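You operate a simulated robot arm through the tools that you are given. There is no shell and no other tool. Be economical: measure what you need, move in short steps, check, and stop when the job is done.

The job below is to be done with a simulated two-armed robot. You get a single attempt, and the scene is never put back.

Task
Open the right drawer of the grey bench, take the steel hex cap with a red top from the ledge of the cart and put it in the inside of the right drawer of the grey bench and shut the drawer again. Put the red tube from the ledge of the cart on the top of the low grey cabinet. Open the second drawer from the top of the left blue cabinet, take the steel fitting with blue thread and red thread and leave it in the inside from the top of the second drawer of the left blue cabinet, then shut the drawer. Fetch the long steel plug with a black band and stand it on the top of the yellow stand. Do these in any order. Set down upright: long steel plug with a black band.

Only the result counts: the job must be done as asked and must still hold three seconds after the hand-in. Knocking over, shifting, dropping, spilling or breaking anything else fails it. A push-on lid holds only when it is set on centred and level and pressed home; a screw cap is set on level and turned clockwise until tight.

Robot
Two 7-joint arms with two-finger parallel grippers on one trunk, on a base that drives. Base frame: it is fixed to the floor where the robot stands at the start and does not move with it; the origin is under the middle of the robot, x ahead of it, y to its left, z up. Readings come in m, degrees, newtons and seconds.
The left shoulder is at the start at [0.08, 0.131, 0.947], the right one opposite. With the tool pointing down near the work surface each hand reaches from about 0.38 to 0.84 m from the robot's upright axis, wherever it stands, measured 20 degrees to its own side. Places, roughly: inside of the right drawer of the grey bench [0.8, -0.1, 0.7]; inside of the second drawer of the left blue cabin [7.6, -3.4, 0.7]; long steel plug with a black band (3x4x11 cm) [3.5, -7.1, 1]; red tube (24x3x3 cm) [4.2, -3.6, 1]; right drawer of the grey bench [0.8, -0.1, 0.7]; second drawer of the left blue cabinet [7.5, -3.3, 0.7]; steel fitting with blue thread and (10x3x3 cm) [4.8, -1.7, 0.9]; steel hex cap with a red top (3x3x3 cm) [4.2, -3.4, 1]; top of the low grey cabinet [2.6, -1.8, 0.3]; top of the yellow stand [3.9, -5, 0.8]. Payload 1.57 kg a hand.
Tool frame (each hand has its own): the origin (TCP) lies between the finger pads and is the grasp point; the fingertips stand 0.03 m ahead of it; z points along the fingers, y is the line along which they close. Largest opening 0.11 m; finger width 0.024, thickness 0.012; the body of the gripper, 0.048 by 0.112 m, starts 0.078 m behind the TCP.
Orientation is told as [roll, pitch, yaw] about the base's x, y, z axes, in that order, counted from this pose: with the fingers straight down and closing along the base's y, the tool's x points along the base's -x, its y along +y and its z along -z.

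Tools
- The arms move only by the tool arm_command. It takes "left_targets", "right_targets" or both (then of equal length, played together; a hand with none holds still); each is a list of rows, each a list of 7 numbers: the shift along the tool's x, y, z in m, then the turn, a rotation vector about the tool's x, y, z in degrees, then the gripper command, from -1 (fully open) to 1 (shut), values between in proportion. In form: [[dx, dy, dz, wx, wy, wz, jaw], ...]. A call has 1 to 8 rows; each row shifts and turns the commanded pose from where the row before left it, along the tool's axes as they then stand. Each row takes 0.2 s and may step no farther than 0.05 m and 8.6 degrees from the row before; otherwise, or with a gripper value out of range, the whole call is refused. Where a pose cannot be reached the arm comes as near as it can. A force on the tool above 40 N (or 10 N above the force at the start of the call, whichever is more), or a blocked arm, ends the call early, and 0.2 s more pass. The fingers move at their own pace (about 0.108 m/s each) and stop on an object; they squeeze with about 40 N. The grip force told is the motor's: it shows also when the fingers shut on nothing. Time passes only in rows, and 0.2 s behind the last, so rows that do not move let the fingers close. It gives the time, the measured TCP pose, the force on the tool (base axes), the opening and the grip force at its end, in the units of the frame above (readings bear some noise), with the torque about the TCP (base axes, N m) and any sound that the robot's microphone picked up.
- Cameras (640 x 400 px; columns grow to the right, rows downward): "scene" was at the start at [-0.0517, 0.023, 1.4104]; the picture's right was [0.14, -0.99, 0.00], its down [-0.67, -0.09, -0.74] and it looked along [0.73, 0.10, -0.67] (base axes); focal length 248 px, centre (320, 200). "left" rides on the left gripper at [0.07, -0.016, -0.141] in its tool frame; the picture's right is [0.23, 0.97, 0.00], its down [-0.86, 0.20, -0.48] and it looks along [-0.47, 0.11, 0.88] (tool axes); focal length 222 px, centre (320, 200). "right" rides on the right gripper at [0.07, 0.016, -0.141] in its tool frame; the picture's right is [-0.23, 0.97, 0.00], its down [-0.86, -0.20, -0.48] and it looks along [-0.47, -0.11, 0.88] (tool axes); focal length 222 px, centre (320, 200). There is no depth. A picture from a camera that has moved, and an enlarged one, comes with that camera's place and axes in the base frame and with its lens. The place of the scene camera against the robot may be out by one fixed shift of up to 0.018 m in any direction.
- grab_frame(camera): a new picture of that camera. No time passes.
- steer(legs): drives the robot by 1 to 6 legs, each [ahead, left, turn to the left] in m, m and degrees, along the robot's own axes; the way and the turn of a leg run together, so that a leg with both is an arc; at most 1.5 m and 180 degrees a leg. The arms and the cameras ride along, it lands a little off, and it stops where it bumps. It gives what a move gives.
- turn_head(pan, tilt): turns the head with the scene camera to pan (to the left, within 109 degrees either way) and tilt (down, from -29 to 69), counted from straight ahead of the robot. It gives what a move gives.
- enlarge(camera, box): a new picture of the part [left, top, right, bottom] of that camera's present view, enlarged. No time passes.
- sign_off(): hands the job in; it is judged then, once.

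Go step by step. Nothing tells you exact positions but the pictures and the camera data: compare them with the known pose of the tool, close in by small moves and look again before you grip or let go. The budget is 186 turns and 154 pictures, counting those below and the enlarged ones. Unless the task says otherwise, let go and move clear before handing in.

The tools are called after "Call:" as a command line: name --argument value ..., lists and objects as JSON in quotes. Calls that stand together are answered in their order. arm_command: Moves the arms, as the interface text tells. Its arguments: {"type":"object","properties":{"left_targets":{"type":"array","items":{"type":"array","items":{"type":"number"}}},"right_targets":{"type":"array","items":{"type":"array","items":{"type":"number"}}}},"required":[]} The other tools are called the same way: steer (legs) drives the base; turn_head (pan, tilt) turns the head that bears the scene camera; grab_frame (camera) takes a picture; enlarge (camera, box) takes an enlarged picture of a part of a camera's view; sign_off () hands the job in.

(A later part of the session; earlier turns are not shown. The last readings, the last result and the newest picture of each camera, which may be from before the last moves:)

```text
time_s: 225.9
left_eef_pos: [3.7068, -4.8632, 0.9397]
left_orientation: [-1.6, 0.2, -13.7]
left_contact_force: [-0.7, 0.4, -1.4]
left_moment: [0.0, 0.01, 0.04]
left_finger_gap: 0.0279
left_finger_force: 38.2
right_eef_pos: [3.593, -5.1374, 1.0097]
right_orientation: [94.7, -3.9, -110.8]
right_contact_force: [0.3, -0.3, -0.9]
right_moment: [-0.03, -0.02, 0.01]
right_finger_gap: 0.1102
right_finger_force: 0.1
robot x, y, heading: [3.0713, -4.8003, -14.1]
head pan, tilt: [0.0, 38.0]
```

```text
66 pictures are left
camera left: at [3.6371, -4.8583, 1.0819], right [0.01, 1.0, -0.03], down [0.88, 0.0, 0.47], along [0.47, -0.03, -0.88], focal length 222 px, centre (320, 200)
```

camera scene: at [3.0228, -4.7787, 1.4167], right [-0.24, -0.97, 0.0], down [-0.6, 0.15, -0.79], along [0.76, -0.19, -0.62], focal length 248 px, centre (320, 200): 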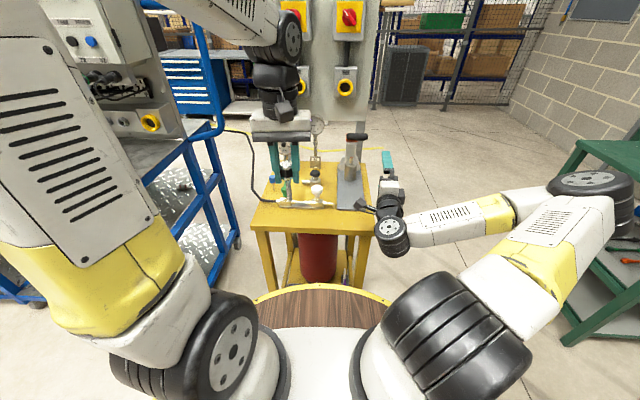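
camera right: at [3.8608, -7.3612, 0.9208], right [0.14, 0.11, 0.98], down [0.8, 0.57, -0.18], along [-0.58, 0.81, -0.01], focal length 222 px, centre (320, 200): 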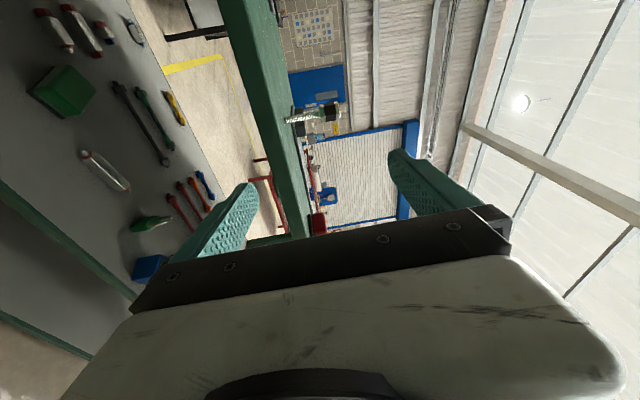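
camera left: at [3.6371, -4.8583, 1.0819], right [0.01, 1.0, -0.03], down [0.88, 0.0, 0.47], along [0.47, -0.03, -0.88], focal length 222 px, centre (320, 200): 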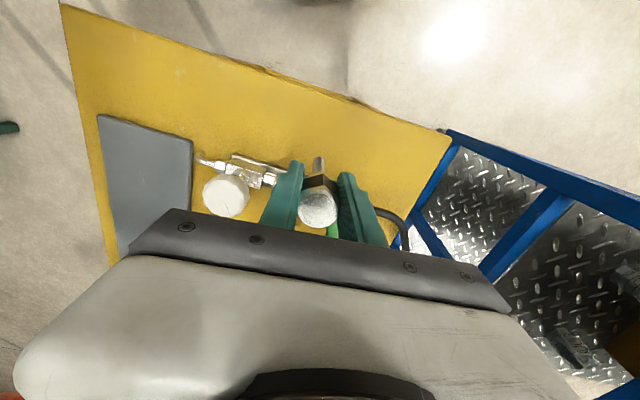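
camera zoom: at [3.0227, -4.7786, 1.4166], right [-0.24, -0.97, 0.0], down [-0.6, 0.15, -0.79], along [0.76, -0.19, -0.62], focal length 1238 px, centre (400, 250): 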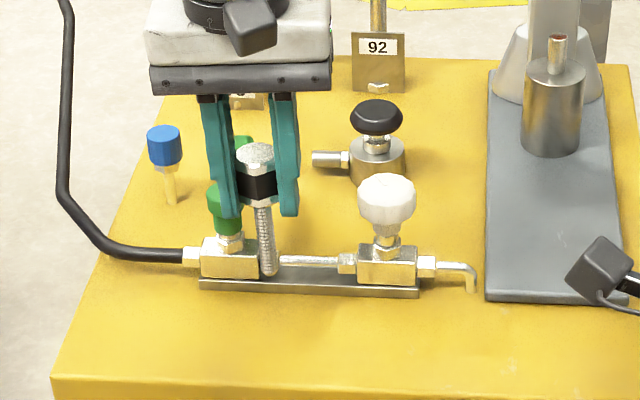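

The roll has drifted, so I correct it by -1.6°; the landing spot is in the free strip. I'll go down slowly until contact.

Call:
arm_command --left_targets '[[0, 0, 0.015, -1.6, 0, 0, 1], [0, 0, 0.012, 0, 0, 0, 1], [0, 0, 0.006, 0, 0, 0, 1], [0, 0, 0.005, 0, 0, 0, 1], [0, 0, 0.005, 0, 0, 0, 1]]'

Call:
enlarge --camera "scene" --box '[240, 150, 368, 230]'

```text
time_s: 227.1
left_eef_pos: [3.7043, -4.8648, 0.8971]
left_orientation: [0.1, 0.3, -13.8]
left_contact_force: [0.8, 0.4, -2.6]
left_moment: [-0.01, 0.03, 0.0]
left_finger_gap: 0.0274
left_finger_force: 37.8
right_eef_pos: [3.5936, -5.1375, 1.0096]
right_orientation: [94.6, -4.0, -110.8]
right_contact_force: [-0.4, -0.6, -1.0]
right_moment: [0.02, -0.01, -0.01]
right_finger_gap: 0.1099
right_finger_force: 0.1
robot x, y, heading: [3.0667, -4.8044, -14.0]
head pan, tilt: [0.0, 38.0]
```

```text
5.00 times, centred on (304, 190) of scene
camera zoom: at [3.0229, -4.7786, 1.4167], right [-0.24, -0.97, 0.0], down [-0.6, 0.15, -0.79], along [0.76, -0.19, -0.62], focal length 1238 px, centre (400, 250)
```

zoom: 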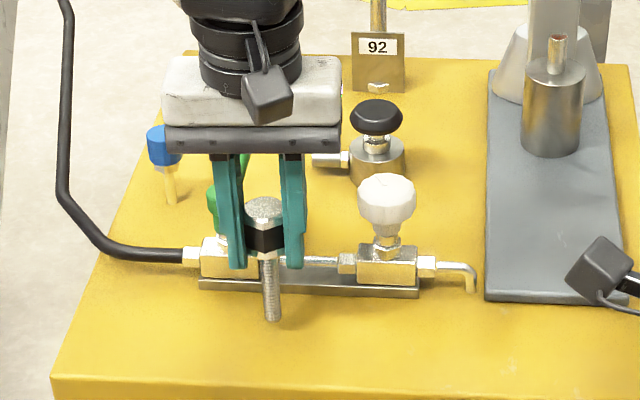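

Almost down. I'll use 3 mm steps to touch.

Call:
arm_command --left_targets '[[0, 0, 0.003, 0, 0, 0, 1], [0, 0, 0.003, 0, 0, 0, 1], [0, 0, 0.003, 0, 0, 0, 1]]'

Call:
enlarge --camera "scene" --box '[265, 180, 329, 220]'

```text
time_s: 227.9
left_eef_pos: [3.7051, -4.8641, 0.8866]
left_orientation: [0.1, 0.2, -13.7]
left_contact_force: [-0.9, -0.4, -2.0]
left_moment: [0.0, -0.03, -0.02]
left_finger_gap: 0.0277
left_finger_force: 37.9
right_eef_pos: [3.594, -5.1369, 1.0092]
right_orientation: [94.6, -3.9, -110.8]
right_contact_force: [0.5, -0.3, 0.0]
right_moment: [0.03, -0.02, 0.02]
right_finger_gap: 0.1098
right_finger_force: 0.0
robot x, y, heading: [3.0671, -4.7999, -14.1]
head pan, tilt: [0.0, 38.0]
```

```text
10.00 times, centred on (297, 200) of scene
camera zoom: at [3.0229, -4.7786, 1.4167], right [-0.24, -0.97, 0.0], down [-0.6, 0.15, -0.79], along [0.76, -0.19, -0.62], focal length 2476 px, centre (550, 200)
```

zoom: 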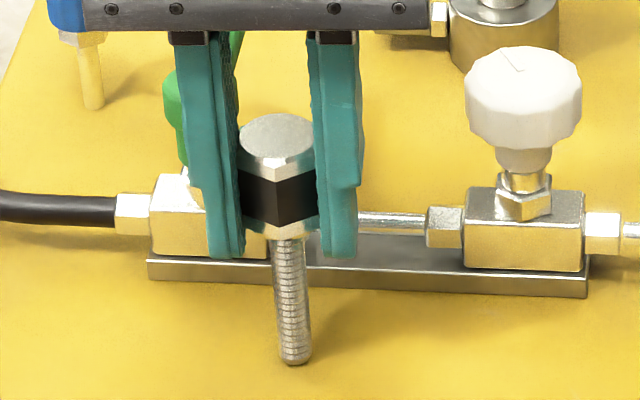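

No contact yet, so I continue in 3 mm steps.

Call:
arm_command --left_targets '[[0, 0, 0.003, 0, 0, 0, 1], [0, 0, 0.003, 0, 0, 0, 1], [0, 0, 0.003, 0, 0, 0, 1], [0, 0, 0.003, 0, 0, 0, 1], [0, 0, 0.003, 0, 0, 0, 1], [0, 0, 0.003, 0, 0, 0, 1]]'

Call:
enlarge --camera "scene" --box '[265, 185, 329, 225]'

```text
time_s: 229.3
left_eef_pos: [3.7049, -4.865, 0.8714]
left_orientation: [-0.1, 0.1, -13.8]
left_contact_force: [3.4, 4.4, 31.3]
left_moment: [0.19, -0.35, 0.05]
left_finger_gap: 0.0277
left_finger_force: 38.1
right_eef_pos: [3.5933, -5.1372, 1.0095]
right_orientation: [94.6, -3.9, -110.8]
right_contact_force: [-1.1, 0.4, -0.2]
right_moment: [0.02, -0.01, -0.02]
right_finger_gap: 0.1098
right_finger_force: 0.1
robot x, y, heading: [3.0687, -4.8032, -13.9]
head pan, tilt: [0.0, 38.0]
```

```text
10.00 times, centred on (297, 205) of scene
camera zoom: at [3.022, -4.7784, 1.4166], right [-0.24, -0.97, 0.0], down [-0.6, 0.15, -0.79], along [0.76, -0.19, -0.62], focal length 2476 px, centre (550, 150)
```

zoom: 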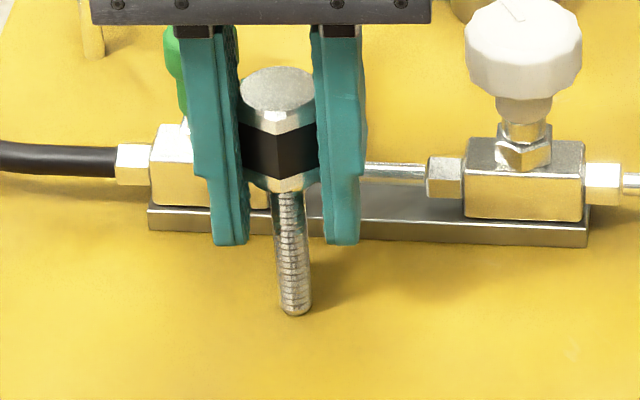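

Touching with 31 N. I'll relieve it by 2 mm and open slowly.

Call:
arm_command --left_targets '[[0, 0, -0.002, 0, 0, 0, 1], [0, 0, 0, 0, 0, 0, 0.45], [0, 0, 0, 0, 0, 0, 0.4], [0, 0, 0, 0, 0, 0, 0.3], [0, 0, 0, 0, 0, 0, 0.2], [0, 0, 0, 0, 0, 0, 0.1]]'

Call:
enlarge --camera "scene" --box '[265, 185, 329, 225]'

```text
time_s: 230.7
left_eef_pos: [3.7036, -4.8646, 0.8708]
left_orientation: [0.0, 0.2, -13.8]
left_contact_force: [0.5, 0.4, 0.9]
left_moment: [-0.01, 0.02, 0.01]
left_finger_gap: 0.0495
left_finger_force: 0.0
right_eef_pos: [3.594, -5.1368, 1.0076]
right_orientation: [94.5, -3.9, -110.8]
right_contact_force: [1.0, 0.7, -0.1]
right_moment: [0.0, 0.01, 0.02]
right_finger_gap: 0.1102
right_finger_force: 0.0
robot x, y, heading: [3.0684, -4.8053, -14.0]
head pan, tilt: [0.0, 38.0]
```

```text
10.00 times, centred on (297, 205) of scene
camera zoom: at [3.0229, -4.7787, 1.4166], right [-0.24, -0.97, 0.0], down [-0.6, 0.15, -0.79], along [0.76, -0.19, -0.62], focal length 2476 px, centre (550, 150)
```

zoom: 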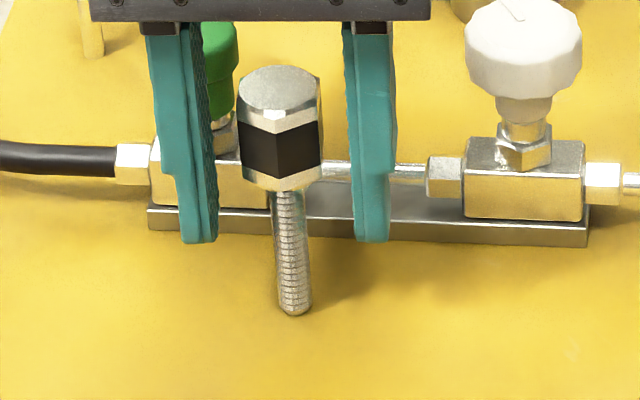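

It stands by itself. I'll raise the hand straight up, draw it in, and back off.

Call:
arm_command --left_targets '[[0, 0, -0.03, 0, 0, 0, 0.1], [0, 0, -0.045, 0, 0, 0, 0.1], [0, 0, -0.045, 0, 0, 0, 0.1], [0, 0, -0.045, 0, 0, 0, 0.1], [0, 0, -0.045, 0, 0, 0, 0.1], [0, 0, -0.045, 0, 0, 0, -1], [0.045, 0, 0, 0, 0, 0, -1], [0.045, 0, 0, 0, 0, 0, -1]]'

Call:
steer --legs '[[-0.25, 0, 0]]'

Call:
turn_head --pan 15 --tilt 25

Call:
grab_frame --camera "scene"

```text
time_s: 232.5
left_eef_pos: [3.6182, -4.8435, 1.1268]
left_orientation: [-0.1, 0.3, -13.7]
left_contact_force: [-0.6, 0.0, -0.6]
left_moment: [0.05, 0.01, 0.01]
left_finger_gap: 0.11
left_finger_force: 0.1
right_eef_pos: [3.5947, -5.1374, 1.0092]
right_orientation: [94.6, -3.9, -110.7]
right_contact_force: [-0.2, -0.3, 0.4]
right_moment: [0.02, -0.02, 0.02]
right_finger_gap: 0.1101
right_finger_force: 0.1
robot x, y, heading: [3.0689, -4.805, -14.0]
head pan, tilt: [0.0, 38.0]
```

```text
time_s: 234.3
left_eef_pos: [3.3721, -4.7813, 1.1266]
left_orientation: [0.0, 0.1, -13.7]
left_contact_force: [-0.5, 0.0, -0.2]
left_moment: [0.03, 0.01, 0.01]
left_finger_gap: 0.11
left_finger_force: 0.2
right_eef_pos: [3.3486, -5.0764, 1.0094]
right_orientation: [94.6, -3.9, -110.7]
right_contact_force: [0.5, 0.1, 0.3]
right_moment: [0.01, 0.02, 0.0]
right_finger_gap: 0.11
right_finger_force: 0.0
robot x, y, heading: [2.8242, -4.7413, -14.0]
head pan, tilt: [0.0, 38.0]
```

```text
time_s: 235.1
left_eef_pos: [3.3726, -4.7813, 1.1271]
left_orientation: [0.0, 0.2, -13.7]
left_contact_force: [0.6, 0.0, -0.1]
left_moment: [0.0, 0.01, 0.0]
left_finger_gap: 0.1098
left_finger_force: 0.0
right_eef_pos: [3.3491, -5.075, 1.0089]
right_orientation: [94.6, -3.9, -110.9]
right_contact_force: [0.6, 0.1, -0.6]
right_moment: [0.0, 0.0, 0.0]
right_finger_gap: 0.1102
right_finger_force: 0.1
robot x, y, heading: [2.8285, -4.7405, -13.9]
head pan, tilt: [15.0, 25.0]
```

```text
61 pictures are left
camera scene: at [2.7859, -4.6948, 1.4369], right [0.02, -1.0, 0.0], down [-0.42, -0.01, -0.91], along [0.91, 0.01, -0.42], focal length 248 px, centre (320, 200)
```

scene: 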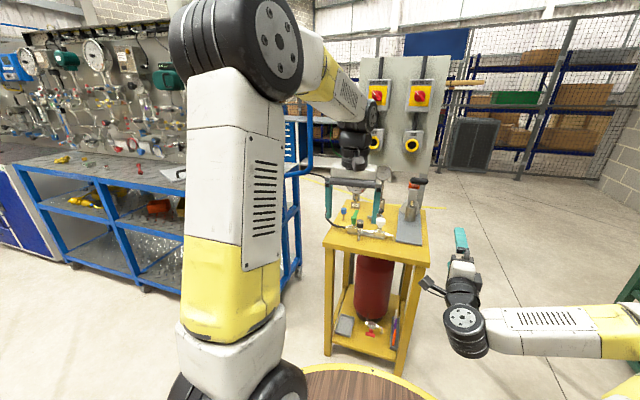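

The plug stands fine on the yellow stand. Next is the blue cart: I'll slide north to face it and look at its ledge.

Call:
steer --legs '[[0.0, 1.1, 0], [0.15, 0.4, 0], [0, 0, -6.7]]'

Call:
turn_head --pan 0 --tilt 33

Call:
grab_frame --camera "scene"

```text
time_s: 243.4
left_eef_pos: [3.878, -3.4503, 1.1261]
left_orientation: [-0.1, 0.2, -21.0]
left_contact_force: [1.1, 1.0, -0.3]
left_moment: [0.01, 0.02, 0.0]
left_finger_gap: 0.11
left_finger_force: 0.0
right_eef_pos: [3.8174, -3.7396, 1.0093]
right_orientation: [94.6, -4.0, -118.0]
right_contact_force: [0.5, -0.2, 0.4]
right_moment: [-0.01, -0.01, -0.02]
right_finger_gap: 0.1101
right_finger_force: 0.0
robot x, y, heading: [3.3377, -3.3398, -21.4]
head pan, tilt: [15.0, 25.0]
```

```text
time_s: 244.2
left_eef_pos: [3.88, -3.4507, 1.1264]
left_orientation: [0.0, 0.2, -21.0]
left_contact_force: [0.0, 1.2, -0.4]
left_moment: [0.03, 0.02, -0.01]
left_finger_gap: 0.1101
left_finger_force: 0.0
right_eef_pos: [3.8179, -3.7398, 1.0082]
right_orientation: [94.6, -3.9, -117.9]
right_contact_force: [-0.1, -0.6, -0.6]
right_moment: [0.03, 0.01, -0.02]
right_finger_gap: 0.1099
right_finger_force: 0.0
robot x, y, heading: [3.3378, -3.342, -21.1]
head pan, tilt: [0.0, 33.0]
```

```text
60 pictures are left
camera scene: at [3.2977, -3.3123, 1.4243], right [-0.36, -0.93, 0.0], down [-0.51, 0.2, -0.84], along [0.78, -0.3, -0.54], focal length 248 px, centre (320, 200)
```

scene: 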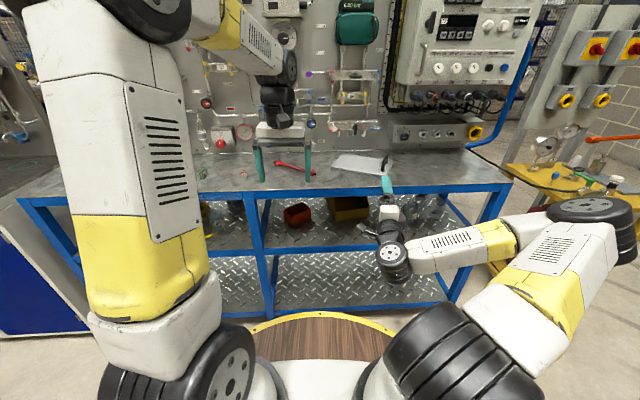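

The red tube seems to lie near the left hand. I'll zoom for it and the cap.

Call:
enlarge --camera "scene" --box '[190, 120, 350, 210]'

```text
4.00 times, centred on (270, 165) of scene
camera zoom: at [3.2977, -3.3123, 1.4243], right [-0.36, -0.93, 0.0], down [-0.51, 0.2, -0.84], along [0.78, -0.3, -0.54], focal length 990 px, centre (520, 340)
```

zoom: 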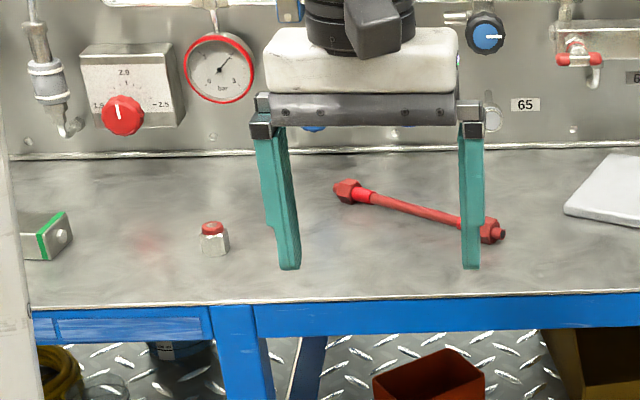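

The cap (red top) is near [4.28, -3.35] and the tube lies diagonally, centred near [4.27, -3.57]. The left hand will take the cap and the right hand the tube, so I first turn the right hand back to point down.

Call:
arm_command --right_targets '[[0, 0, 0, 4.95, 4.95, -4.95, -1], [0, 0, 0, 4.95, 4.95, -4.95, -1], [0, 0, 0, 4.95, 4.95, -4.95, -1], [0, 0, 0, 4.95, 4.95, -4.95, -1], [0, 0, 0, 4.95, 4.95, -4.95, -1], [0, 0, 0, 4.95, 4.95, -4.95, -1], [0, 0, 0, 4.95, 4.95, -4.95, -1]]'

Call:
arm_command --right_targets '[[0, 0, 0, 4.95, 4.95, -4.95, -1], [0, 0, 0, 4.95, 4.95, -4.95, -1], [0, 0, 0, 4.95, 4.95, -4.95, -1], [0, 0, 0, 4.95, 4.95, -4.95, -1], [0, 0, 0, 4.95, 4.95, -4.95, -1], [0, 0, 0, 4.95, 4.95, -4.95, -1], [0, 0, 0, 4.95, 4.95, -4.95, -1]]'

```text
time_s: 245.8
left_eef_pos: [3.8784, -3.4512, 1.1277]
left_orientation: [0.1, 0.3, -21.0]
left_contact_force: [0.3, -0.2, 0.2]
left_moment: [0.01, 0.01, 0.0]
left_finger_gap: 0.11
left_finger_force: 0.0
right_eef_pos: [3.8246, -3.7447, 1.0071]
right_orientation: [45.4, -25.5, -73.2]
right_contact_force: [-0.3, -0.2, 0.9]
right_moment: [0.04, -0.02, 0.0]
right_finger_gap: 0.11
right_finger_force: 0.1
right hand out of reach, approached as far as the arm can: row 1
robot x, y, heading: [3.3389, -3.3417, -21.0]
head pan, tilt: [0.0, 33.0]
```

```text
time_s: 247.4
left_eef_pos: [3.8781, -3.4516, 1.1265]
left_orientation: [0.0, 0.2, -21.0]
left_contact_force: [-0.9, 0.1, -0.4]
left_moment: [-0.01, -0.03, 0.03]
left_finger_gap: 0.1099
left_finger_force: 0.1
right_eef_pos: [3.8241, -3.7438, 1.0078]
right_orientation: [-3.9, -4.6, -27.6]
right_contact_force: [-0.1, 0.3, 0.3]
right_moment: [0.0, -0.02, -0.01]
right_finger_gap: 0.1101
right_finger_force: 0.0
robot x, y, heading: [3.3386, -3.3417, -21.2]
head pan, tilt: [0.0, 33.0]
```

I'll square up the right hand, raise it, and drive to 0.22 m closer and 0.2 m left.

Call:
arm_command --right_targets '[[0, 0, -0.04, -3.9, 4.6, 0, -1], [0, 0, -0.045, 0, 0, -8.5, -1], [0.03, 0, 0, 0, 0, -8.5, -1], [0, 0, 0, 0, 0, -8.5, -1], [0, 0, 0, 0, 0, -8.5, -1], [0, 0, 0, 0, 0, -8.5, -1], [0, 0, 0, 0, 0, -8.5, -1], [0, 0, 0, 0, 0, -8.5, -1]]'

Call:
steer --legs '[[0.0, 0.2, 0], [0.22, 0, 0]]'

Call:
enlarge --camera "scene" --box '[200, 110, 440, 260]'

Call:
grab_frame --camera "left"

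Call:
grab_frame --camera "right"

```text
time_s: 249.2
left_eef_pos: [3.8796, -3.4511, 1.1267]
left_orientation: [0.0, 0.2, -21.0]
left_contact_force: [0.0, 0.3, 0.0]
left_moment: [0.02, 0.0, -0.01]
left_finger_gap: 0.11
left_finger_force: 0.1
right_eef_pos: [3.7944, -3.7292, 1.0924]
right_orientation: [0.0, 0.0, 31.9]
right_contact_force: [-0.2, -0.2, -0.2]
right_moment: [-0.01, -0.01, -0.01]
right_finger_gap: 0.1101
right_finger_force: 0.0
robot x, y, heading: [3.3394, -3.3394, -21.5]
head pan, tilt: [0.0, 33.0]
```

```text
time_s: 252.1
left_eef_pos: [4.1583, -3.3472, 1.1261]
left_orientation: [0.1, 0.2, -21.1]
left_contact_force: [-0.9, -0.7, 0.7]
left_moment: [-0.01, -0.03, 0.01]
left_finger_gap: 0.1101
left_finger_force: 0.1
right_eef_pos: [4.0743, -3.6257, 1.0914]
right_orientation: [-0.1, 0.0, 31.6]
right_contact_force: [-1.3, 0.3, 0.1]
right_moment: [0.0, -0.06, -0.01]
right_finger_gap: 0.1099
right_finger_force: 0.1
robot x, y, heading: [3.6152, -3.2378, -21.4]
head pan, tilt: [0.0, 33.0]
```

```text
2.67 times, centred on (320, 185) of scene
camera zoom: at [3.5772, -3.2079, 1.4243], right [-0.36, -0.93, 0.0], down [-0.51, 0.2, -0.84], along [0.78, -0.31, -0.54], focal length 660 px, centre (320, 240)
```

zoom: 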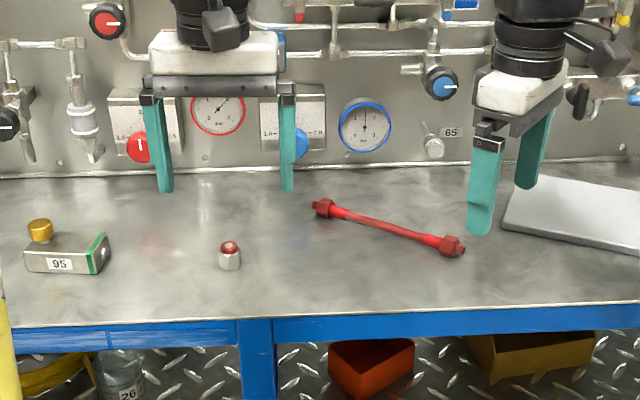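

```text
57 pictures are left
camera left: at [4.088, -3.337, 1.2684], right [0.14, 0.99, 0.0], down [0.87, -0.12, 0.47], along [0.47, -0.07, -0.88], focal length 222 px, centre (320, 200)
```

left: 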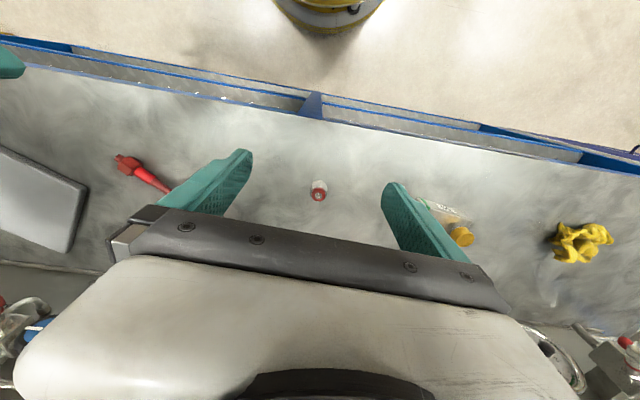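

```text
56 pictures are left
camera right: at [4.0049, -3.6492, 1.2336], right [-0.32, 0.95, 0.0], down [0.83, 0.28, 0.48], along [0.45, 0.15, -0.88], focal length 222 px, centre (320, 200)
```

right: 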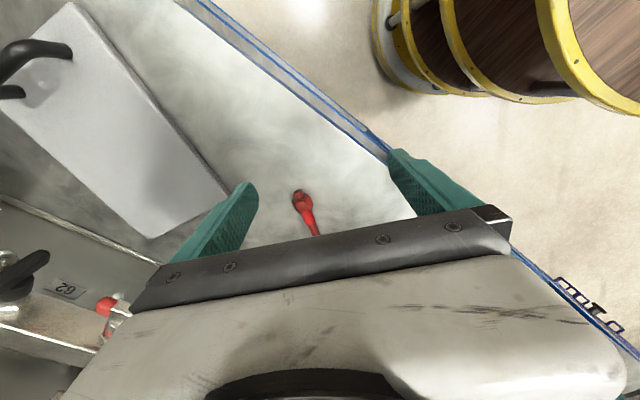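

The cap is at about [4.225, -3.356] and the tube's middle at about [4.235, -3.565]. Tube first: I'll move the right hand above its middle with yaw 38°.

Call:
arm_command --right_targets '[[-0.041, -0.008, 0, 0, 0, -6.4, -1], [-0.041, -0.004, 0, 0, 0, 0, -1], [-0.041, -0.004, 0, 0, 0, 0, -1], [-0.041, -0.004, 0, 0, 0, 0, -1]]'

Call:
grab_frame --camera "right"

```text
time_s: 253.1
left_eef_pos: [4.1575, -3.348, 1.1268]
left_orientation: [0.0, 0.2, -21.1]
left_contact_force: [-0.3, 0.4, 0.3]
left_moment: [0.02, -0.06, 0.0]
left_finger_gap: 0.1101
left_finger_force: 0.1
right_eef_pos: [4.2177, -3.5448, 1.0923]
right_orientation: [0.0, 0.1, 37.8]
right_contact_force: [-0.9, -0.4, 0.5]
right_moment: [-0.03, -0.07, 0.03]
right_finger_gap: 0.1102
right_finger_force: 0.0
robot x, y, heading: [3.6193, -3.2372, -21.4]
head pan, tilt: [0.0, 33.0]
```

```text
55 pictures are left
camera right: at [4.1524, -3.5762, 1.2341], right [-0.42, 0.91, 0.0], down [0.8, 0.37, 0.48], along [0.43, 0.2, -0.88], focal length 222 px, centre (320, 200)
```

right: 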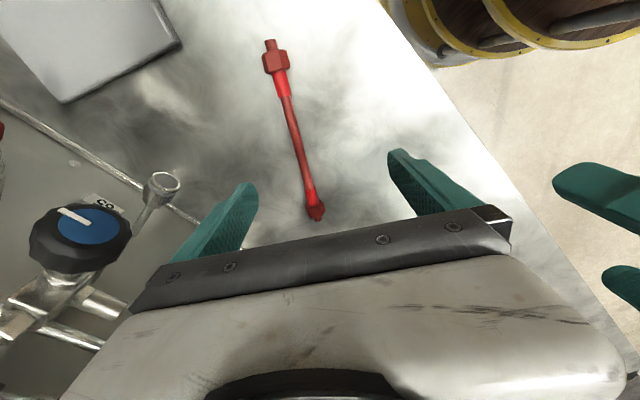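

I'll centre over the tube and descend partway.

Call:
arm_command --right_targets '[[0.01, -0.024, 0.02, 0, 0, 1.3, -1], [0, 0, 0.04, 0, 0, 0, -1]]'

Call:
grab_frame --camera "right"

Call:
enlarge --camera "scene" --box '[280, 130, 400, 215]'

```text
time_s: 253.7
left_eef_pos: [4.1584, -3.3481, 1.1251]
left_orientation: [0.0, 0.2, -21.1]
left_contact_force: [-1.1, -0.3, 0.5]
left_moment: [-0.02, -0.04, 0.0]
left_finger_gap: 0.11
left_finger_force: 0.0
right_eef_pos: [4.2252, -3.5701, 1.0319]
right_orientation: [0.0, 0.1, 36.6]
right_contact_force: [0.2, -0.1, -0.1]
right_moment: [-0.02, -0.01, -0.01]
right_finger_gap: 0.11
right_finger_force: 0.0
robot x, y, heading: [3.6209, -3.2382, -21.2]
head pan, tilt: [0.0, 33.0]
```

```text
54 pictures are left
camera right: at [4.1585, -3.5994, 1.1732], right [-0.4, 0.92, 0.0], down [0.81, 0.35, 0.48], along [0.44, 0.19, -0.88], focal length 222 px, centre (320, 200)
```

right: 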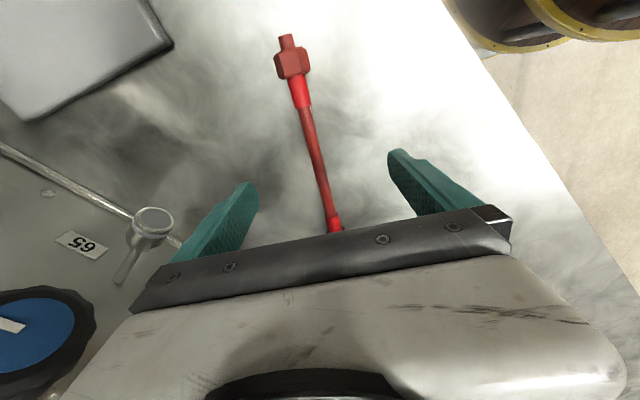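

```text
4.71 times, centred on (340, 172) of scene
camera zoom: at [3.5771, -3.2078, 1.4243], right [-0.36, -0.93, 0.0], down [-0.51, 0.2, -0.84], along [0.78, -0.31, -0.54], focal length 1165 px, centre (226, 329)
```

zoom: 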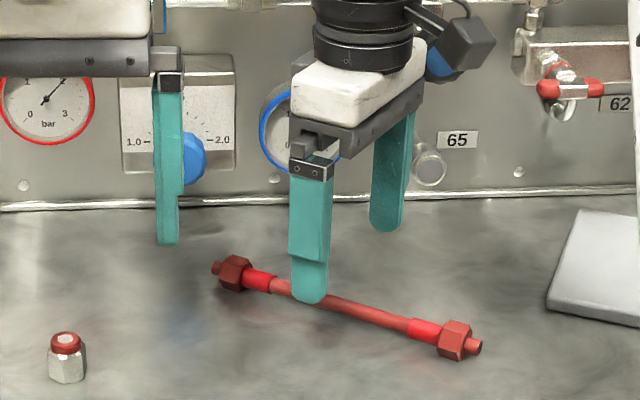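

The tube passes right through the tool axis. I'll descend to it.

Call:
arm_command --right_targets '[[0, 0, 0.02, 0, 0, 0, -1], [0, 0, 0.012, 0, 0, 0, -1], [0, 0, 0.006, 0, 0, 0, -1], [0, 0, 0.004, 0, 0, 0, -1], [0, 0, 0.004, 0, 0, 0, -1], [0, 0, 0.004, 0, 0, 0, -1]]'

Call:
grab_frame --camera "right"

```text
time_s: 255.1
left_eef_pos: [4.1577, -3.3477, 1.1278]
left_orientation: [-0.1, 0.2, -21.1]
left_contact_force: [0.0, -0.4, -0.1]
left_moment: [0.02, -0.02, -0.02]
left_finger_gap: 0.1098
left_finger_force: 0.0
right_eef_pos: [4.2233, -3.5708, 0.9815]
right_orientation: [0.0, 0.0, 36.6]
right_contact_force: [0.3, -0.1, 1.1]
right_moment: [-0.02, -0.02, 0.02]
right_finger_gap: 0.1097
right_finger_force: 0.0
robot x, y, heading: [3.615, -3.2418, -21.2]
head pan, tilt: [0.0, 33.0]
```

```text
52 pictures are left
camera right: at [4.1571, -3.5998, 1.1225], right [-0.4, 0.92, 0.0], down [0.81, 0.35, 0.48], along [0.44, 0.19, -0.88], focal length 222 px, centre (320, 200)
```

right: 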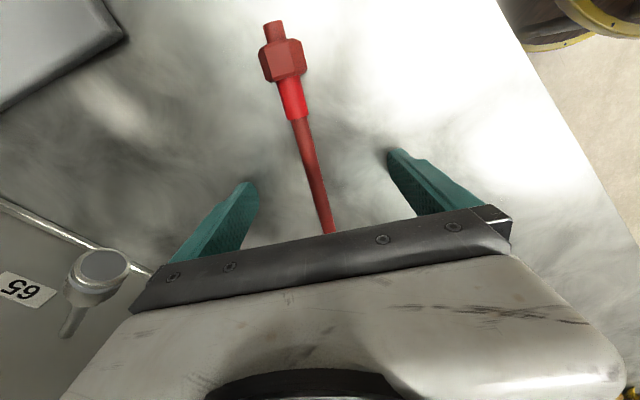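

No contact yet, so the surface is lower than I thought. I'll continue carefully.

Call:
arm_command --right_targets '[[0, 0, 0.005, 0, 0, 0, -1], [0, 0, 0.005, 0, 0, 0, -1], [0, 0, 0.005, 0, 0, 0, -1], [0, 0, 0.005, 0, 0, 0, -1], [0, 0, 0.005, 0, 0, 0, -1], [0, 0, 0.005, 0, 0, 0, -1]]'

Call:
grab_frame --camera "right"

```text
time_s: 255.6
left_eef_pos: [4.1578, -3.3467, 1.1268]
left_orientation: [0.0, 0.2, -21.1]
left_contact_force: [0.6, -0.3, -0.3]
left_moment: [0.0, -0.01, 0.0]
left_finger_gap: 0.1101
left_finger_force: 0.1
right_eef_pos: [4.2223, -3.5705, 0.9813]
right_orientation: [-0.2, -0.1, 36.6]
right_contact_force: [-6.1, 1.8, 8.6]
right_moment: [0.39, 0.58, 0.16]
right_finger_gap: 0.11
right_finger_force: 0.1
robot x, y, heading: [3.6155, -3.2395, -21.5]
head pan, tilt: [0.0, 33.0]
stopped in row 2 (right hand): the force on the tool passed its limit at 49 N (the readings are from after the stop); the commanded pose is now the measured one
```

```text
51 pictures are left
camera right: at [4.1566, -3.5997, 1.1215], right [-0.4, 0.92, 0.0], down [0.8, 0.35, 0.48], along [0.44, 0.19, -0.88], focal length 222 px, centre (320, 200)
```

right: 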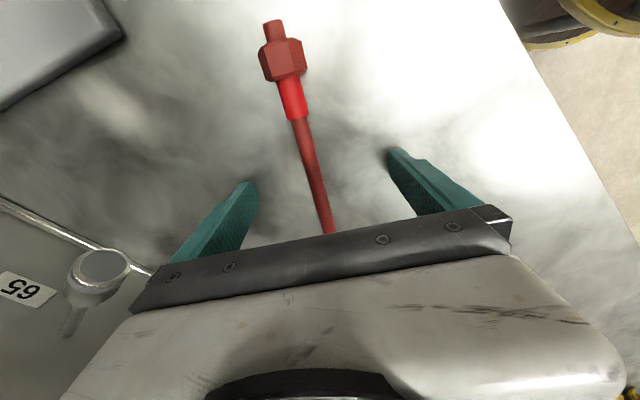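

Surface is at z ≈ 0.95. I'll back off 3 mm and grip.

Call:
arm_command --right_targets '[[0, 0, -0.003, 0, 0, 0, -1], [0, 0, 0, 0, 0, 0, 1], [0, 0, 0, 0, 0, 0, 1], [0, 0, 0, 0, 0, 0, 1], [0, 0, 0, 0, 0, 0, 1], [0, 0, 0, 0, 0, 0, 1]]'

Call:
arm_command --right_targets '[[0, 0, -0.03, 0, 0, 0, 1], [0, 0, -0.045, 0, 0, 0, 1], [0, 0, -0.045, 0, 0, 0, 1], [0, 0, -0.045, 0, 0, 0, 1]]'

Call:
grab_frame --camera "scene"

```text
time_s: 257.0
left_eef_pos: [4.1579, -3.3472, 1.1261]
left_orientation: [0.0, 0.2, -21.1]
left_contact_force: [1.1, 0.2, 0.2]
left_moment: [-0.04, 0.01, 0.0]
left_finger_gap: 0.1101
left_finger_force: 0.1
right_eef_pos: [4.2247, -3.5711, 0.9817]
right_orientation: [-0.2, -0.2, 36.5]
right_contact_force: [-0.8, -0.6, 0.9]
right_moment: [0.02, -0.03, 0.1]
right_finger_gap: 0.0111
right_finger_force: 28.3
robot x, y, heading: [3.621, -3.2396, -21.6]
head pan, tilt: [0.0, 33.0]
```

```text
time_s: 258.0
left_eef_pos: [4.1589, -3.3471, 1.126]
left_orientation: [0.0, 0.1, -21.1]
left_contact_force: [0.1, -0.6, -0.1]
left_moment: [0.0, -0.02, -0.02]
left_finger_gap: 0.1099
left_finger_force: 0.0
right_eef_pos: [4.2231, -3.5707, 1.1487]
right_orientation: [-0.3, -0.2, 36.7]
right_contact_force: [1.0, 0.0, -0.7]
right_moment: [0.03, 0.03, 0.01]
right_finger_gap: 0.0108
right_finger_force: 28.4
robot x, y, heading: [3.6211, -3.2395, -21.6]
head pan, tilt: [0.0, 33.0]
```

```text
50 pictures are left
camera scene: at [3.5774, -3.208, 1.4243], right [-0.36, -0.93, 0.0], down [-0.51, 0.2, -0.84], along [0.78, -0.31, -0.54], focal length 248 px, centre (320, 200)
```

scene: 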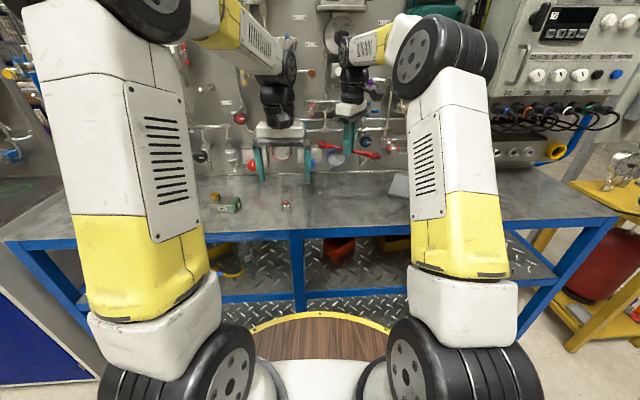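

The tube is held. I'll draw the right hand back, then move the left hand over the cap.

Call:
arm_command --right_targets '[[0.037, 0.012, 0, 0, 0, 0, 1], [0.037, 0.012, 0, 0, 0, 0, 1], [0.037, 0.012, 0, 0, 0, 0, 1], [0.037, 0.012, 0, 0, 0, 0, 1]]'

Call:
arm_command --left_targets '[[-0.033, 0.008, 0.02, 0, 0, 0, -1], [-0.033, 0.008, 0.035, 0, 0, 0, -1], [0, 0, 0.035, 0, 0, 0, -1]]'

Call:
grab_frame --camera "left"

```text
time_s: 259.0
left_eef_pos: [4.1575, -3.3485, 1.1272]
left_orientation: [0.0, 0.3, -21.1]
left_contact_force: [0.1, 0.4, -0.1]
left_moment: [0.02, 0.03, 0.02]
left_finger_gap: 0.1099
left_finger_force: 0.0
right_eef_pos: [4.0762, -3.6207, 1.1463]
right_orientation: [-0.2, -0.3, 36.6]
right_contact_force: [0.6, 0.2, -2.1]
right_moment: [-0.05, 0.03, -0.01]
right_finger_gap: 0.0109
right_finger_force: 28.6
robot x, y, heading: [3.6167, -3.2393, -21.4]
head pan, tilt: [0.0, 33.0]
```

```text
time_s: 259.8
left_eef_pos: [4.2262, -3.3566, 1.0348]
left_orientation: [0.0, 0.3, -21.1]
left_contact_force: [-0.6, -1.1, 0.0]
left_moment: [-0.02, -0.05, 0.0]
left_finger_gap: 0.1098
left_finger_force: 0.0
right_eef_pos: [4.0754, -3.6211, 1.1467]
right_orientation: [-0.1, -0.2, 36.6]
right_contact_force: [0.5, -0.1, -0.4]
right_moment: [-0.03, -0.02, -0.02]
right_finger_gap: 0.0107
right_finger_force: 29.1
robot x, y, heading: [3.6218, -3.2374, -21.9]
head pan, tilt: [0.0, 33.0]
```

```text
49 pictures are left
camera left: at [4.1564, -3.3461, 1.1764], right [0.14, 0.99, 0.0], down [0.87, -0.12, 0.48], along [0.47, -0.07, -0.88], focal length 222 px, centre (320, 200)
```

left: 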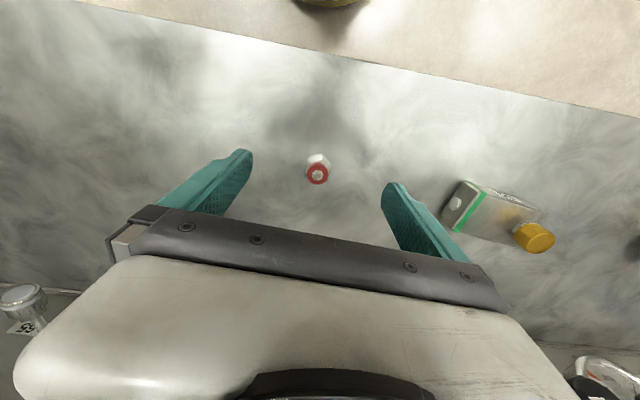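

Nearly on axis. I'll zoom to check the hex flats.

Call:
enlarge --camera "left" --box '[288, 150, 352, 190]'

```text
10.00 times, centred on (320, 170) of left
camera zoom: at [4.1564, -3.3461, 1.1764], right [0.14, 0.99, 0.0], down [0.87, -0.12, 0.48], along [0.47, -0.07, -0.88], focal length 2221 px, centre (320, 500)
```

zoom: 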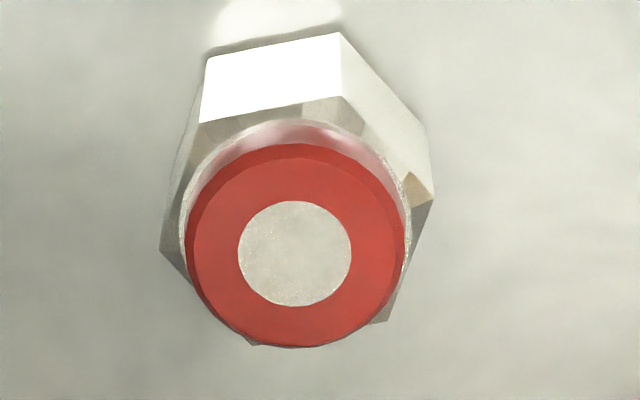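

The flats are within about 4° of the fingers. I'll adjust, descend and grip.

Call:
arm_command --left_targets '[[-0.007, 0, 0.02, 0, 0, 4, -1], [0, 0, 0.02, 0, 0, 0, -1], [0, 0, 0.011, 0, 0, 0, -1], [0, 0, 0, 0, 0, 0, 1], [0, 0, 0, 0, 0, 0, 1], [0, 0, 0, 0, 0, 0, 1], [0, 0, 0, 0, 0, 0, 1]]'

Call:
grab_frame --camera "left"

```text
time_s: 261.4
left_eef_pos: [4.2311, -3.3586, 0.9843]
left_orientation: [-0.1, 0.2, -25.1]
left_contact_force: [-0.4, -0.3, -0.1]
left_moment: [-0.01, 0.01, 0.02]
left_finger_gap: 0.023
left_finger_force: 35.2
right_eef_pos: [4.0753, -3.6196, 1.1466]
right_orientation: [-0.2, -0.2, 36.6]
right_contact_force: [0.8, -0.8, -1.4]
right_moment: [-0.03, 0.01, -0.01]
right_finger_gap: 0.0112
right_finger_force: 28.5
robot x, y, heading: [3.6204, -3.2417, -21.4]
head pan, tilt: [0.0, 33.0]
```

```text
47 pictures are left
camera left: at [4.1623, -3.3444, 1.1263], right [0.21, 0.98, 0.0], down [0.86, -0.18, 0.47], along [0.46, -0.1, -0.88], focal length 222 px, centre (320, 200)
```

left: 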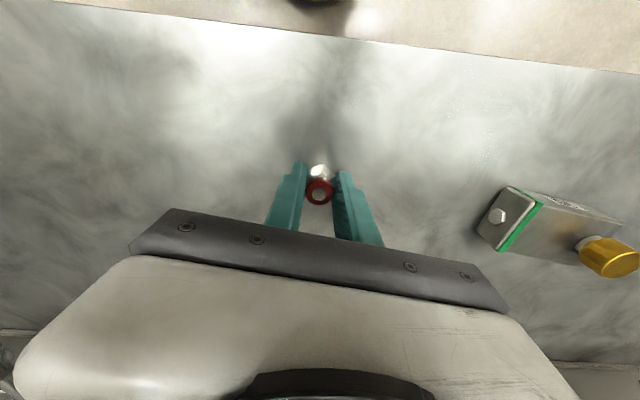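

The cap is gripped. I'll lift it, back away, turn round and go to the east side of the low grey cabinet.

Call:
arm_command --left_targets '[[0, 0, -0.03, 0, 0, 0, 1], [0, 0, -0.045, 0, 0, 0, 1], [0, 0, -0.045, 0, 0, 0, 1], [0, 0, -0.045, 0, 0, 0, 1], [0.045, 0, 0, 0, 0, 0, 1], [0.045, 0, 0, 0, 0, 0, 1], [0.045, 0, 0, 0, 0, 0, 1]]'

Call:
steer --legs '[[-0.45, 0, 0], [0, 0, -158.6], [-0.1, -1.25, 0]]'

Call:
turn_head --pan 0 --tilt 42

Call:
grab_frame --camera "scene"

```text
time_s: 263.0
left_eef_pos: [4.1091, -3.304, 1.1483]
left_orientation: [0.0, 0.3, -25.1]
left_contact_force: [0.0, -0.2, -0.9]
left_moment: [0.05, 0.02, 0.01]
left_finger_gap: 0.0229
left_finger_force: 35.3
right_eef_pos: [4.0769, -3.6207, 1.1468]
right_orientation: [-0.3, -0.2, 36.6]
right_contact_force: [1.1, -0.3, -2.1]
right_moment: [0.02, 0.03, 0.01]
right_finger_gap: 0.0112
right_finger_force: 28.5
robot x, y, heading: [3.6182, -3.2393, -21.3]
head pan, tilt: [0.0, 33.0]
```

```text
time_s: 278.3
left_eef_pos: [2.8704, -1.9254, 1.1486]
left_orientation: [0.1, 0.2, 173.6]
left_contact_force: [0.3, 0.4, -0.6]
left_moment: [0.04, -0.02, -0.01]
left_finger_gap: 0.0231
left_finger_force: 34.6
right_eef_pos: [2.8005, -1.6161, 1.147]
right_orientation: [-0.2, -0.1, -124.7]
right_contact_force: [-0.1, -0.3, -1.3]
right_moment: [0.01, -0.02, 0.01]
right_finger_gap: 0.011
right_finger_force: 29.3
robot x, y, heading: [3.358, -1.8331, 177.2]
head pan, tilt: [0.0, 33.0]
```

```text
time_s: 279.0
left_eef_pos: [2.8699, -1.9274, 1.1484]
left_orientation: [0.0, 0.3, 173.6]
left_contact_force: [0.3, 0.2, -0.5]
left_moment: [0.01, 0.02, -0.01]
left_finger_gap: 0.0232
left_finger_force: 35.6
right_eef_pos: [2.7995, -1.6147, 1.147]
right_orientation: [-0.2, -0.3, -124.7]
right_contact_force: [-0.9, -0.3, -1.9]
right_moment: [0.0, 0.02, 0.0]
right_finger_gap: 0.0112
right_finger_force: 28.8
robot x, y, heading: [3.3519, -1.8339, 177.4]
head pan, tilt: [0.0, 42.0]
```

```text
46 pictures are left
camera scene: at [3.4174, -1.8225, 1.4108], right [0.05, 1.0, 0.0], down [0.67, -0.03, -0.74], along [-0.74, 0.04, -0.67], focal length 248 px, centre (320, 200)
```

scene: 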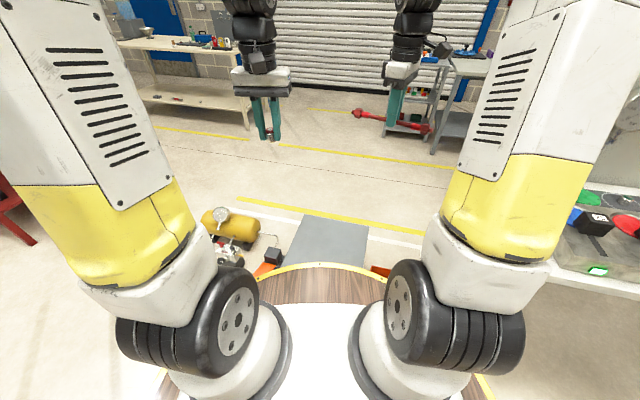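

The cabinet top is ahead, about 0.6–1.0 m from my axis and slightly right. I'll move the tube over it while moving the left hand aside, then lower.

Call:
arm_command --right_targets '[[-0.035, -0.0205, 0.02, 0, 0, 0, 1], [-0.035, -0.0205, 0.02, 0, 0, 0, 1], [-0.035, -0.0205, 0.02, 0, 0, 0, 1], [-0.035, -0.0205, 0.02, 0, 0, 0, 1], [-0.035, -0.0205, 0.02, 0, 0, 0, 1], [0, 0, 0.049, 0, 0, 0, 1], [0, 0, 0.049, 0, 0, 0, 1], [0, 0, 0.049, 0, 0, 0, 1]]' --left_targets '[[0, 0.03, 0, 0, 0, 0, 1], [0, 0.03, 0, 0, 0, 0, 1], [0, 0.03, 0, 0, 0, 0, 1], [0, 0.03, 0, 0, 0, 0, 1], [0, 0, 0, 0, 0, 0, 1], [0, 0, 0, 0, 0, 0, 1], [0, 0, 0, 0, 0, 0, 1], [0, 0, 0, 0, 0, 0, 1]]'

Call:
arm_command --right_targets '[[0, 0, 0.049, 0, 0, 0, 1], [0, 0, 0.049, 0, 0, 0, 1], [0, 0, 0.049, 0, 0, 0, 1], [0, 0, 0.049, 0, 0, 0, 1], [0, 0, 0.049, 0, 0, 0, 1], [0, 0, 0.04, 0, 0, 0, 1]]'

Call:
grab_frame --camera "right"

Call:
grab_frame --camera "scene"

```text
time_s: 280.8
left_eef_pos: [2.8574, -2.0445, 1.1482]
left_orientation: [0.0, 0.3, 173.7]
left_contact_force: [0.1, -0.7, -0.4]
left_moment: [-0.01, 0.03, 0.01]
left_finger_gap: 0.023
left_finger_force: 35.2
right_eef_pos: [2.6144, -1.701, 0.8993]
right_orientation: [-0.3, -0.1, -124.7]
right_contact_force: [-0.2, -0.4, -0.9]
right_moment: [0.0, 0.03, -0.02]
right_finger_gap: 0.0109
right_finger_force: 28.9
robot x, y, heading: [3.3568, -1.8317, 177.3]
head pan, tilt: [0.0, 42.0]
```

```text
time_s: 282.2
left_eef_pos: [2.858, -2.0446, 1.147]
left_orientation: [0.0, 0.2, 173.6]
left_contact_force: [-0.5, -0.5, -0.3]
left_moment: [0.02, 0.03, 0.02]
left_finger_gap: 0.0229
left_finger_force: 35.8
right_eef_pos: [2.6133, -1.7025, 0.6133]
right_orientation: [-0.2, -0.1, -124.7]
right_contact_force: [0.3, 0.4, -0.7]
right_moment: [-0.03, -0.02, 0.0]
right_finger_gap: 0.0113
right_finger_force: 29.1
robot x, y, heading: [3.357, -1.8316, 177.3]
head pan, tilt: [0.0, 42.0]
```

```text
45 pictures are left
camera right: at [2.6676, -1.6551, 0.7559], right [0.67, -0.74, 0.0], down [-0.65, -0.59, 0.48], along [-0.36, -0.32, -0.88], focal length 222 px, centre (320, 200)
```

right: 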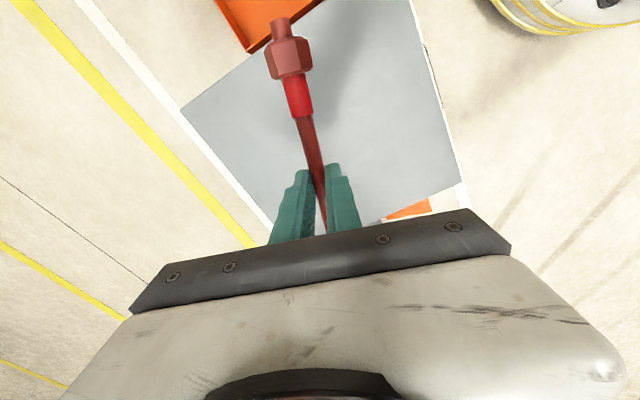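

```text
44 pictures are left
camera scene: at [3.4176, -1.8225, 1.4107], right [0.05, 1.0, 0.0], down [0.67, -0.03, -0.74], along [-0.74, 0.04, -0.67], focal length 248 px, centre (320, 200)
```

scene: 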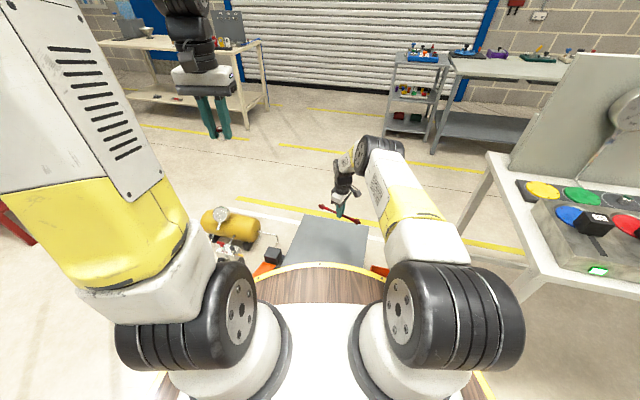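

The cabinet's top is centred near [2.595, -1.76]. I'll shift 5 cm to centre and lower.

Call:
arm_command --right_targets '[[-0.0245, 0.009, 0, 0, 0, 0, 1], [-0.024, 0.009, 0.02, 0, 0, 0, 1], [0, 0, 0.045, 0, 0, 0, 1], [0, 0, 0.045, 0, 0, 0, 1], [0, 0, 0.045, 0, 0, 0, 1], [0, 0, 0.045, 0, 0, 0, 1]]'

Call:
grab_frame --camera "right"

Call:
enlarge --camera "scene" --box '[260, 170, 420, 280]'

```text
time_s: 283.6
left_eef_pos: [2.8577, -2.0434, 1.1481]
left_orientation: [0.0, 0.2, 173.6]
left_contact_force: [-0.2, -0.6, -0.7]
left_moment: [0.05, 0.01, -0.03]
left_finger_gap: 0.0229
left_finger_force: 35.3
right_eef_pos: [2.6447, -1.734, 0.4731]
right_orientation: [-0.2, -0.1, -124.7]
right_contact_force: [0.4, 0.6, -0.1]
right_moment: [0.05, -0.05, 0.02]
right_finger_gap: 0.0112
right_finger_force: 28.8
right hand out of reach, approached as far as the arm can: row 3, 4, 5, 6
robot x, y, heading: [3.3567, -1.8306, 177.4]
head pan, tilt: [0.0, 42.0]
```

```text
43 pictures are left
camera right: at [2.6986, -1.6871, 0.6144], right [0.67, -0.74, 0.0], down [-0.65, -0.59, 0.48], along [-0.36, -0.32, -0.88], focal length 222 px, centre (320, 200)
```

right: 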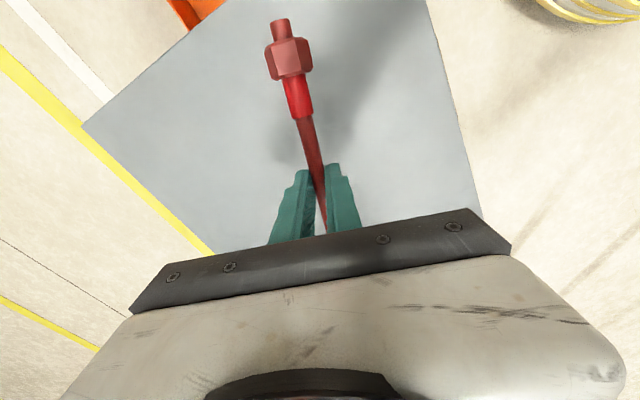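

```text
3.64 times, centred on (340, 225) of scene
camera zoom: at [3.4176, -1.8227, 1.4107], right [0.05, 1.0, 0.0], down [0.67, -0.03, -0.74], along [-0.74, 0.04, -0.67], focal length 900 px, centre (247, 109)
```

zoom: 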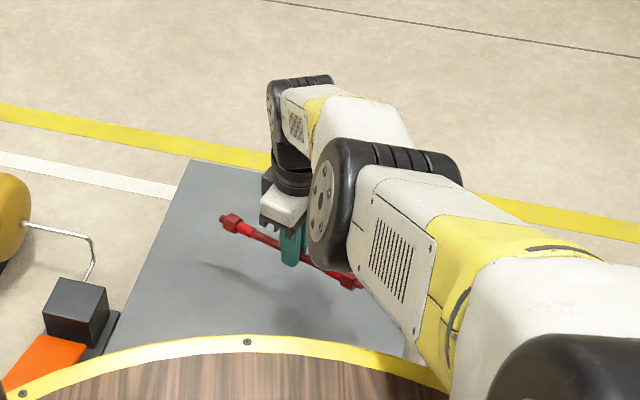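

The arm cannot reach that far down, so I'll place the tube nearer me, around [2.68, -1.77], still well inside the top.

Call:
arm_command --right_targets '[[0.016, 0.039, -0.01, 0, 0, 0, 1], [0.016, 0.039, -0.01, 0, 0, 0, 1], [0, 0, 0, 0, 0, 0, 1]]'

```text
time_s: 284.4
left_eef_pos: [2.8576, -2.0437, 1.148]
left_orientation: [0.1, 0.1, 173.5]
left_contact_force: [0.3, -0.4, -0.8]
left_moment: [-0.01, -0.01, -0.01]
left_finger_gap: 0.0233
left_finger_force: 35.1
right_eef_pos: [2.646, -1.7344, 0.4721]
right_orientation: [-0.2, -0.2, -124.6]
right_contact_force: [0.5, -0.9, -1.8]
right_moment: [0.03, -0.03, 0.02]
right_finger_gap: 0.0109
right_finger_force: 28.9
right hand out of reach, approached as far as the arm can: row 1, 2
robot x, y, heading: [3.3531, -1.8329, 177.2]
head pan, tilt: [0.0, 42.0]
```

It did not move at all, so some joint limit holds it. I'll raise 6 cm, move towards me, and try again.

Call:
arm_command --right_targets '[[0, 0, -0.04, 0, 0, 0, 1], [0, 0, -0.04, 0, 0, 0, 1], [0.008, 0.03, 0, 0, 0, 0, 1], [0.008, 0.03, 0, 0, 0, 0, 1]]'

Call:
arm_command --right_targets '[[0, 0, 0.03, 0, 0, 0, 1], [0, 0, 0.03, 0, 0, 0, 1], [0, 0, 0.03, 0, 0, 0, 1], [0, 0, 0.03, 0, 0, 0, 1]]'

```text
time_s: 285.4
left_eef_pos: [2.8567, -2.0446, 1.1484]
left_orientation: [0.0, 0.2, 173.5]
left_contact_force: [0.8, -0.3, -0.8]
left_moment: [0.0, 0.04, 0.05]
left_finger_gap: 0.0226
left_finger_force: 35.5
right_eef_pos: [2.6288, -1.7573, 0.5153]
right_orientation: [0.1, -0.2, -124.6]
right_contact_force: [-0.4, 0.4, -1.1]
right_moment: [0.02, -0.02, -0.02]
right_finger_gap: 0.0112
right_finger_force: 28.6
right hand out of reach, approached as far as the arm can: row 1, 2, 3, 4
robot x, y, heading: [3.3552, -1.8287, 177.3]
head pan, tilt: [0.0, 42.0]
```

```text
time_s: 286.4
left_eef_pos: [2.8574, -2.0461, 1.1473]
left_orientation: [-0.1, 0.2, 173.5]
left_contact_force: [-0.4, 0.3, -0.2]
left_moment: [-0.01, -0.03, -0.03]
left_finger_gap: 0.0229
left_finger_force: 35.6
right_eef_pos: [2.6636, -1.7557, 0.4476]
right_orientation: [-0.3, -0.2, -124.7]
right_contact_force: [0.0, -0.1, -0.4]
right_moment: [0.02, -0.01, -0.01]
right_finger_gap: 0.0108
right_finger_force: 28.8
right hand out of reach, approached as far as the arm can: row 1, 2, 3, 4
robot x, y, heading: [3.3567, -1.8329, 177.3]
head pan, tilt: [0.0, 42.0]
```

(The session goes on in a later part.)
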